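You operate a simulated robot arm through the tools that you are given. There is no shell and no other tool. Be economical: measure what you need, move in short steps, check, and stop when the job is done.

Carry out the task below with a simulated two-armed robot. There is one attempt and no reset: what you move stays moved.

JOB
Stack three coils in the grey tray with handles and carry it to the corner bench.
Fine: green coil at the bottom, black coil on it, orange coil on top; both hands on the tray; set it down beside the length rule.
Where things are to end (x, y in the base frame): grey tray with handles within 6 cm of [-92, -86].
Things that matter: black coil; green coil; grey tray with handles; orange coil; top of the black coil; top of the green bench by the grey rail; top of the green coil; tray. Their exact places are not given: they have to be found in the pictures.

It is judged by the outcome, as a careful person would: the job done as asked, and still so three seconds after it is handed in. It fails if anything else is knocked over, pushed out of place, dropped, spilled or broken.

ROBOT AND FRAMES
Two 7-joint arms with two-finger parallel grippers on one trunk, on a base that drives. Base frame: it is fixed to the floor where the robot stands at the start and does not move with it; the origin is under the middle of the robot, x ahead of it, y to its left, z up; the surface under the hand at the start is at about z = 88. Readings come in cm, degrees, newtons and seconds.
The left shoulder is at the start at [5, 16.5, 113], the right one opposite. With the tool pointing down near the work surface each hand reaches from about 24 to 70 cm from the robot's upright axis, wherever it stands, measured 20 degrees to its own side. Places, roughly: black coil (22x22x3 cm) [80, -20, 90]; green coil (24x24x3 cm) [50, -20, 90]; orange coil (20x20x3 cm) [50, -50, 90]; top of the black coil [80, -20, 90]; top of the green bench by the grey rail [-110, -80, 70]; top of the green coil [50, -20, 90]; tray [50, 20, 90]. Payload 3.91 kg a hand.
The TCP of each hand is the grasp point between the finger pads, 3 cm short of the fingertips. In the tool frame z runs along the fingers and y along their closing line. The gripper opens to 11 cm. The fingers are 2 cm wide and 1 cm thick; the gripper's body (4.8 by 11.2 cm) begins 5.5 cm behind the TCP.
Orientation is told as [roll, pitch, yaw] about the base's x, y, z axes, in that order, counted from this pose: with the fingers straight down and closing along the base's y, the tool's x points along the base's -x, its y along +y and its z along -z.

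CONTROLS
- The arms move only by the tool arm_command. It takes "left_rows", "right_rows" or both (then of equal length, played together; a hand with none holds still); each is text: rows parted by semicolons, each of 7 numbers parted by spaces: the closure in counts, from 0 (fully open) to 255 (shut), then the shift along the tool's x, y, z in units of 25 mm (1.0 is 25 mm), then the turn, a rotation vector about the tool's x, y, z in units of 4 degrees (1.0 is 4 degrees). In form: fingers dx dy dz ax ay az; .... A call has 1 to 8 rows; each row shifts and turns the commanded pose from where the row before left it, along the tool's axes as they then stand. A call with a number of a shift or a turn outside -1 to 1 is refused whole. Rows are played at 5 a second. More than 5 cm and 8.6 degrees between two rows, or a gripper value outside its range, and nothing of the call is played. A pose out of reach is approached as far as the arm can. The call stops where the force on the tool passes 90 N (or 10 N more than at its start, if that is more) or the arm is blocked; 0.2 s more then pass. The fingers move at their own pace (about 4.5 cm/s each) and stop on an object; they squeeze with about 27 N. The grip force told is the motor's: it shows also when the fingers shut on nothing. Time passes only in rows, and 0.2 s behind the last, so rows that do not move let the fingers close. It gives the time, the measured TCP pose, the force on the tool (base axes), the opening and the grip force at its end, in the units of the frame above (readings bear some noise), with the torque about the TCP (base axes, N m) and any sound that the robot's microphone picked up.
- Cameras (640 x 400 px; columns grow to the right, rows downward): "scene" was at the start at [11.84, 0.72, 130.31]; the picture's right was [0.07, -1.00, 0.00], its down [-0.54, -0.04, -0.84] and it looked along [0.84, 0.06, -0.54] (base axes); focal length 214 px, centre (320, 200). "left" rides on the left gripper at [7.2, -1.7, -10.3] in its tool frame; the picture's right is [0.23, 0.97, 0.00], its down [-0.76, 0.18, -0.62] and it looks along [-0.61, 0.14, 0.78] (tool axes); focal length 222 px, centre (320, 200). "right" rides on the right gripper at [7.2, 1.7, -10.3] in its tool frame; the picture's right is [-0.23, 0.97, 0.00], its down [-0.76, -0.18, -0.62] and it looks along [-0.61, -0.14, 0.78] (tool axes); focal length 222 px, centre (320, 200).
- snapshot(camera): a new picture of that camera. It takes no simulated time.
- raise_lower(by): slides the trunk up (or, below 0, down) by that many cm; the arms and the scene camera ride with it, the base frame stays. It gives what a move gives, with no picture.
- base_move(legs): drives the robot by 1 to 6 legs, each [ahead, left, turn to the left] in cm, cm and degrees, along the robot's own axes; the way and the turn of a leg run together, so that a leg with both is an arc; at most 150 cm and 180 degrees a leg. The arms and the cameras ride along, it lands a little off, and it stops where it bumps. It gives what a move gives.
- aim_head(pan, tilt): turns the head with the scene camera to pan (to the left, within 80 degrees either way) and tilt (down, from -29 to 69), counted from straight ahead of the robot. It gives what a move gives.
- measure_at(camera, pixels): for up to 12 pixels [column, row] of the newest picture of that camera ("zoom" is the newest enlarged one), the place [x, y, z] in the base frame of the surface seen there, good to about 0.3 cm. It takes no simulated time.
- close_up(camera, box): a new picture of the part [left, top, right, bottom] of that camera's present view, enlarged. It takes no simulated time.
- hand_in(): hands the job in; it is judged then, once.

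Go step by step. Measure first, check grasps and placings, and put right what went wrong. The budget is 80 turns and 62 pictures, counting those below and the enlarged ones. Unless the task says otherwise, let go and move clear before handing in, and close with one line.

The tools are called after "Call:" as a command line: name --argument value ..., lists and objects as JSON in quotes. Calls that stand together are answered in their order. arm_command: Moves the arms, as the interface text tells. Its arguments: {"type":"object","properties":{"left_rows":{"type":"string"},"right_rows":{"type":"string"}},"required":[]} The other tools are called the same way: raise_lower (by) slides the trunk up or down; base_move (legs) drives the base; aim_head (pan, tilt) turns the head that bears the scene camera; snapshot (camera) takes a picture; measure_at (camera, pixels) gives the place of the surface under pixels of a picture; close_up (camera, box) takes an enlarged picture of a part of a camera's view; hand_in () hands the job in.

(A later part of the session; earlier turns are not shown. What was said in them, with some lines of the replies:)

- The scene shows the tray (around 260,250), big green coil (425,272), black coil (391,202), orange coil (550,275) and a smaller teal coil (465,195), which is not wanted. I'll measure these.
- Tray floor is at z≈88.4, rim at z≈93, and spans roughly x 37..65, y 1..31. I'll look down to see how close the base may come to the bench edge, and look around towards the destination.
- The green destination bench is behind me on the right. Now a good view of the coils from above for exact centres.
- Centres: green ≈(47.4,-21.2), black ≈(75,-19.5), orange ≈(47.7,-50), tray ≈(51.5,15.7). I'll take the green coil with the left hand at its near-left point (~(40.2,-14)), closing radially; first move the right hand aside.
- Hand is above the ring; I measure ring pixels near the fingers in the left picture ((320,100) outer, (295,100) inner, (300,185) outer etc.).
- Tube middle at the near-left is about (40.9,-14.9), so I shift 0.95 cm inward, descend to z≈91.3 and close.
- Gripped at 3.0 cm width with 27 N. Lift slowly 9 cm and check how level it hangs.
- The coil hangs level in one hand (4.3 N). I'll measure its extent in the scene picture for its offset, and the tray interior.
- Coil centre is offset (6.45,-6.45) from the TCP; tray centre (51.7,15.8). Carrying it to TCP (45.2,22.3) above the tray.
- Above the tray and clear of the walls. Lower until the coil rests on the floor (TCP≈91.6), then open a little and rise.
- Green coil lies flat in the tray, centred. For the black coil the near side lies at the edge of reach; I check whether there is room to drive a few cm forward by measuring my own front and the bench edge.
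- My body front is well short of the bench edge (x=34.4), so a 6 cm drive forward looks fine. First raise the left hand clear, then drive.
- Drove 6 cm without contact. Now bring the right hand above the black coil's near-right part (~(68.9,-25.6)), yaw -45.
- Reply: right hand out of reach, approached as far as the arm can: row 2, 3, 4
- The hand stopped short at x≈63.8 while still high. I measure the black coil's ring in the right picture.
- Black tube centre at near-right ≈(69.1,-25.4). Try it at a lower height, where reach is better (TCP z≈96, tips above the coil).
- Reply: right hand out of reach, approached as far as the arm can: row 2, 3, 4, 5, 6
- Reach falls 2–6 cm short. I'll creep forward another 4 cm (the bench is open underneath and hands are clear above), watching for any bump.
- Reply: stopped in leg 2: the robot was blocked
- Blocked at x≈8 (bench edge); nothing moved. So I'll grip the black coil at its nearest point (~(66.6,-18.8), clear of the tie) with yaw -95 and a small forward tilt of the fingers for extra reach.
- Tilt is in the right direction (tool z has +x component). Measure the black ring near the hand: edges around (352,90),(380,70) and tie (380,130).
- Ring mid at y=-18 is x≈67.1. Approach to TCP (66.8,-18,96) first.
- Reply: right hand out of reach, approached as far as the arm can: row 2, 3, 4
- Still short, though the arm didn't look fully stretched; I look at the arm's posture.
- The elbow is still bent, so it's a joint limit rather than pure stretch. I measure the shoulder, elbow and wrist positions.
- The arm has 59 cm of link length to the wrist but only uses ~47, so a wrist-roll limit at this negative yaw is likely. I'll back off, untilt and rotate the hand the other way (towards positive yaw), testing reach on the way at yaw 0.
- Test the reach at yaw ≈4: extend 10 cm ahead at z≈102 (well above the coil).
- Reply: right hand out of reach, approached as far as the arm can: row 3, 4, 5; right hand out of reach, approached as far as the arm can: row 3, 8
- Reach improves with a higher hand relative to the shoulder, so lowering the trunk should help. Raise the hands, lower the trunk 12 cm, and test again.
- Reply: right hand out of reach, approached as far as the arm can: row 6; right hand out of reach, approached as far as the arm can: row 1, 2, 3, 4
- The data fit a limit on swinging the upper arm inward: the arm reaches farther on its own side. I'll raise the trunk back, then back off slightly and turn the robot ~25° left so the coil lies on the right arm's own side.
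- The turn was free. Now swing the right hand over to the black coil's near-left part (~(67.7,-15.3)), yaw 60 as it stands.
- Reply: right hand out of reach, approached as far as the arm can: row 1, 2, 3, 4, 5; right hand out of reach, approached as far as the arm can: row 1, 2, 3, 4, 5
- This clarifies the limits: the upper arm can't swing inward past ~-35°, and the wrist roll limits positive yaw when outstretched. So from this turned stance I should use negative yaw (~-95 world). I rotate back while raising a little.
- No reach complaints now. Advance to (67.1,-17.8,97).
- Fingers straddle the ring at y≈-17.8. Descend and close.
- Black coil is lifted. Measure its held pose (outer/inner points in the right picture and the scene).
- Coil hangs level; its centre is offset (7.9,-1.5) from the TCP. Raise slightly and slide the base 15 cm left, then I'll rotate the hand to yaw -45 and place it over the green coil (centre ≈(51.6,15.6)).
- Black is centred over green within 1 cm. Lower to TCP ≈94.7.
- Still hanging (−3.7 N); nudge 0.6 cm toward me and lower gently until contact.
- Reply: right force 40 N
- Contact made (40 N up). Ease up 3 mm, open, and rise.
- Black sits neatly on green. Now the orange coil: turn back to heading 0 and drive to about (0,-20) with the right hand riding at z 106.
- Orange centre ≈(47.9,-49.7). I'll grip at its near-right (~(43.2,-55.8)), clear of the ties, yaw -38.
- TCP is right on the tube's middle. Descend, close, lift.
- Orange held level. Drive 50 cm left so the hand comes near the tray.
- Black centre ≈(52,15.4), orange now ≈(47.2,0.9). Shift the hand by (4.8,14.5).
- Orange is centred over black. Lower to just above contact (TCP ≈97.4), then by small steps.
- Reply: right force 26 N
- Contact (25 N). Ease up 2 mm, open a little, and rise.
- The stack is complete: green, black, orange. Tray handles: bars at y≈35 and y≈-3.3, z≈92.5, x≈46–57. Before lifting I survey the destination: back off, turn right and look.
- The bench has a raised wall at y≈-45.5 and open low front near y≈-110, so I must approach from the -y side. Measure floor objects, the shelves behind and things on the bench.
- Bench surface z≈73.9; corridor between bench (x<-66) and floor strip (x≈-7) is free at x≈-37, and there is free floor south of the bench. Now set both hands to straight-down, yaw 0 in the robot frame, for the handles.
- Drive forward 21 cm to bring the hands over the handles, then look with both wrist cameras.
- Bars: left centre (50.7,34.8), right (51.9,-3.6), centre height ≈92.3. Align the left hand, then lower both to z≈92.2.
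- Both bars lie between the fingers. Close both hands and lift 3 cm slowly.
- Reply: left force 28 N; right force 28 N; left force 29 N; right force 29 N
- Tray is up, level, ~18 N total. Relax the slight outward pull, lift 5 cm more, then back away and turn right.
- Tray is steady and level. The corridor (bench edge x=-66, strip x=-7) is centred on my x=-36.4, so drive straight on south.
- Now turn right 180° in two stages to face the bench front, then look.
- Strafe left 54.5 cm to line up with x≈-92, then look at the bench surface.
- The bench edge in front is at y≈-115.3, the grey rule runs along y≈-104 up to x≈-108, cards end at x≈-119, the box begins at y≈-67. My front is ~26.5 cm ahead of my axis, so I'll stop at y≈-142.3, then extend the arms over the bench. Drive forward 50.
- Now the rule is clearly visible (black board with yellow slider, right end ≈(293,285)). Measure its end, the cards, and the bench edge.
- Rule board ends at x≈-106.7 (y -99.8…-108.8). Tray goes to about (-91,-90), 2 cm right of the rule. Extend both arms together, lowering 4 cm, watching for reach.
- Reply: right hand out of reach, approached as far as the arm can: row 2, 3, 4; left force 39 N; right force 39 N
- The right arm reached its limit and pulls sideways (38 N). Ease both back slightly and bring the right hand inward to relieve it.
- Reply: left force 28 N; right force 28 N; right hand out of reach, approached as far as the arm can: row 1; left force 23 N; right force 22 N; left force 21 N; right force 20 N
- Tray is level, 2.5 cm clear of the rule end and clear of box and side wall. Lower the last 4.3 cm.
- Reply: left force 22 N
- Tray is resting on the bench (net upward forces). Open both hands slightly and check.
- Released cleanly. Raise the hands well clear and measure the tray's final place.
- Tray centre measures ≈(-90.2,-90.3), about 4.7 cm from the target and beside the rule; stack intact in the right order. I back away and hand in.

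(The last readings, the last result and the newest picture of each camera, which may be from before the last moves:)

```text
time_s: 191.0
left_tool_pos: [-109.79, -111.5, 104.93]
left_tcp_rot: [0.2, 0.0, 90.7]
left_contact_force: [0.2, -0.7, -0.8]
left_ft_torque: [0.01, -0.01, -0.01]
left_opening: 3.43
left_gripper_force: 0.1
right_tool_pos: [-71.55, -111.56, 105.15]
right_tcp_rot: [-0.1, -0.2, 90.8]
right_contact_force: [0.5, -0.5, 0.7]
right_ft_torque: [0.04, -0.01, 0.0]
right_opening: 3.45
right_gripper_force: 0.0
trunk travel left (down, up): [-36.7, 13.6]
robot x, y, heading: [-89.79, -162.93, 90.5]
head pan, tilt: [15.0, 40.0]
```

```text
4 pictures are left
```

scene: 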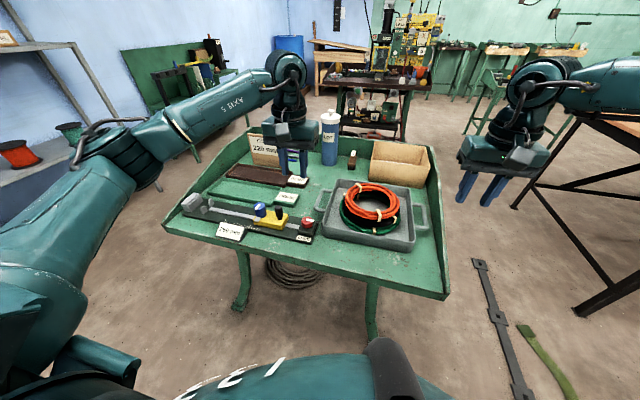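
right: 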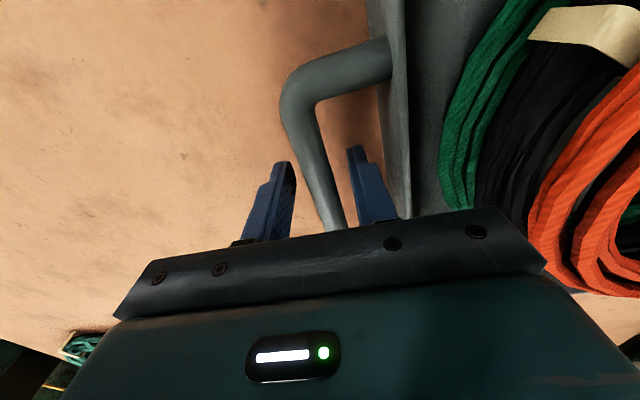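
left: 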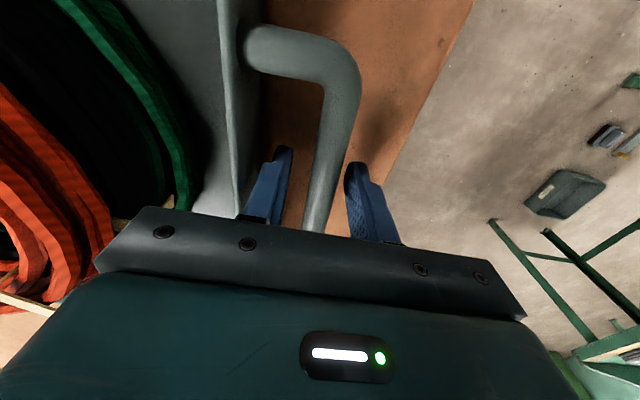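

The final picture shows the tray with the stack standing by the rule, everything else untouched and both hands clear.

Call:
hand_in

```text
The job is handed in.
```

I stacked the coils in the tray (green at the bottom, black on it, orange on top), carried it with both hands and set it down beside the length rule. Its centre measured about 4.7 cm from [-92, -86], within the 6 cm allowed. It sits off-target because the right arm had reached its limit. My base was blocked once by the first work table, and nothing looked disturbed afterwards.
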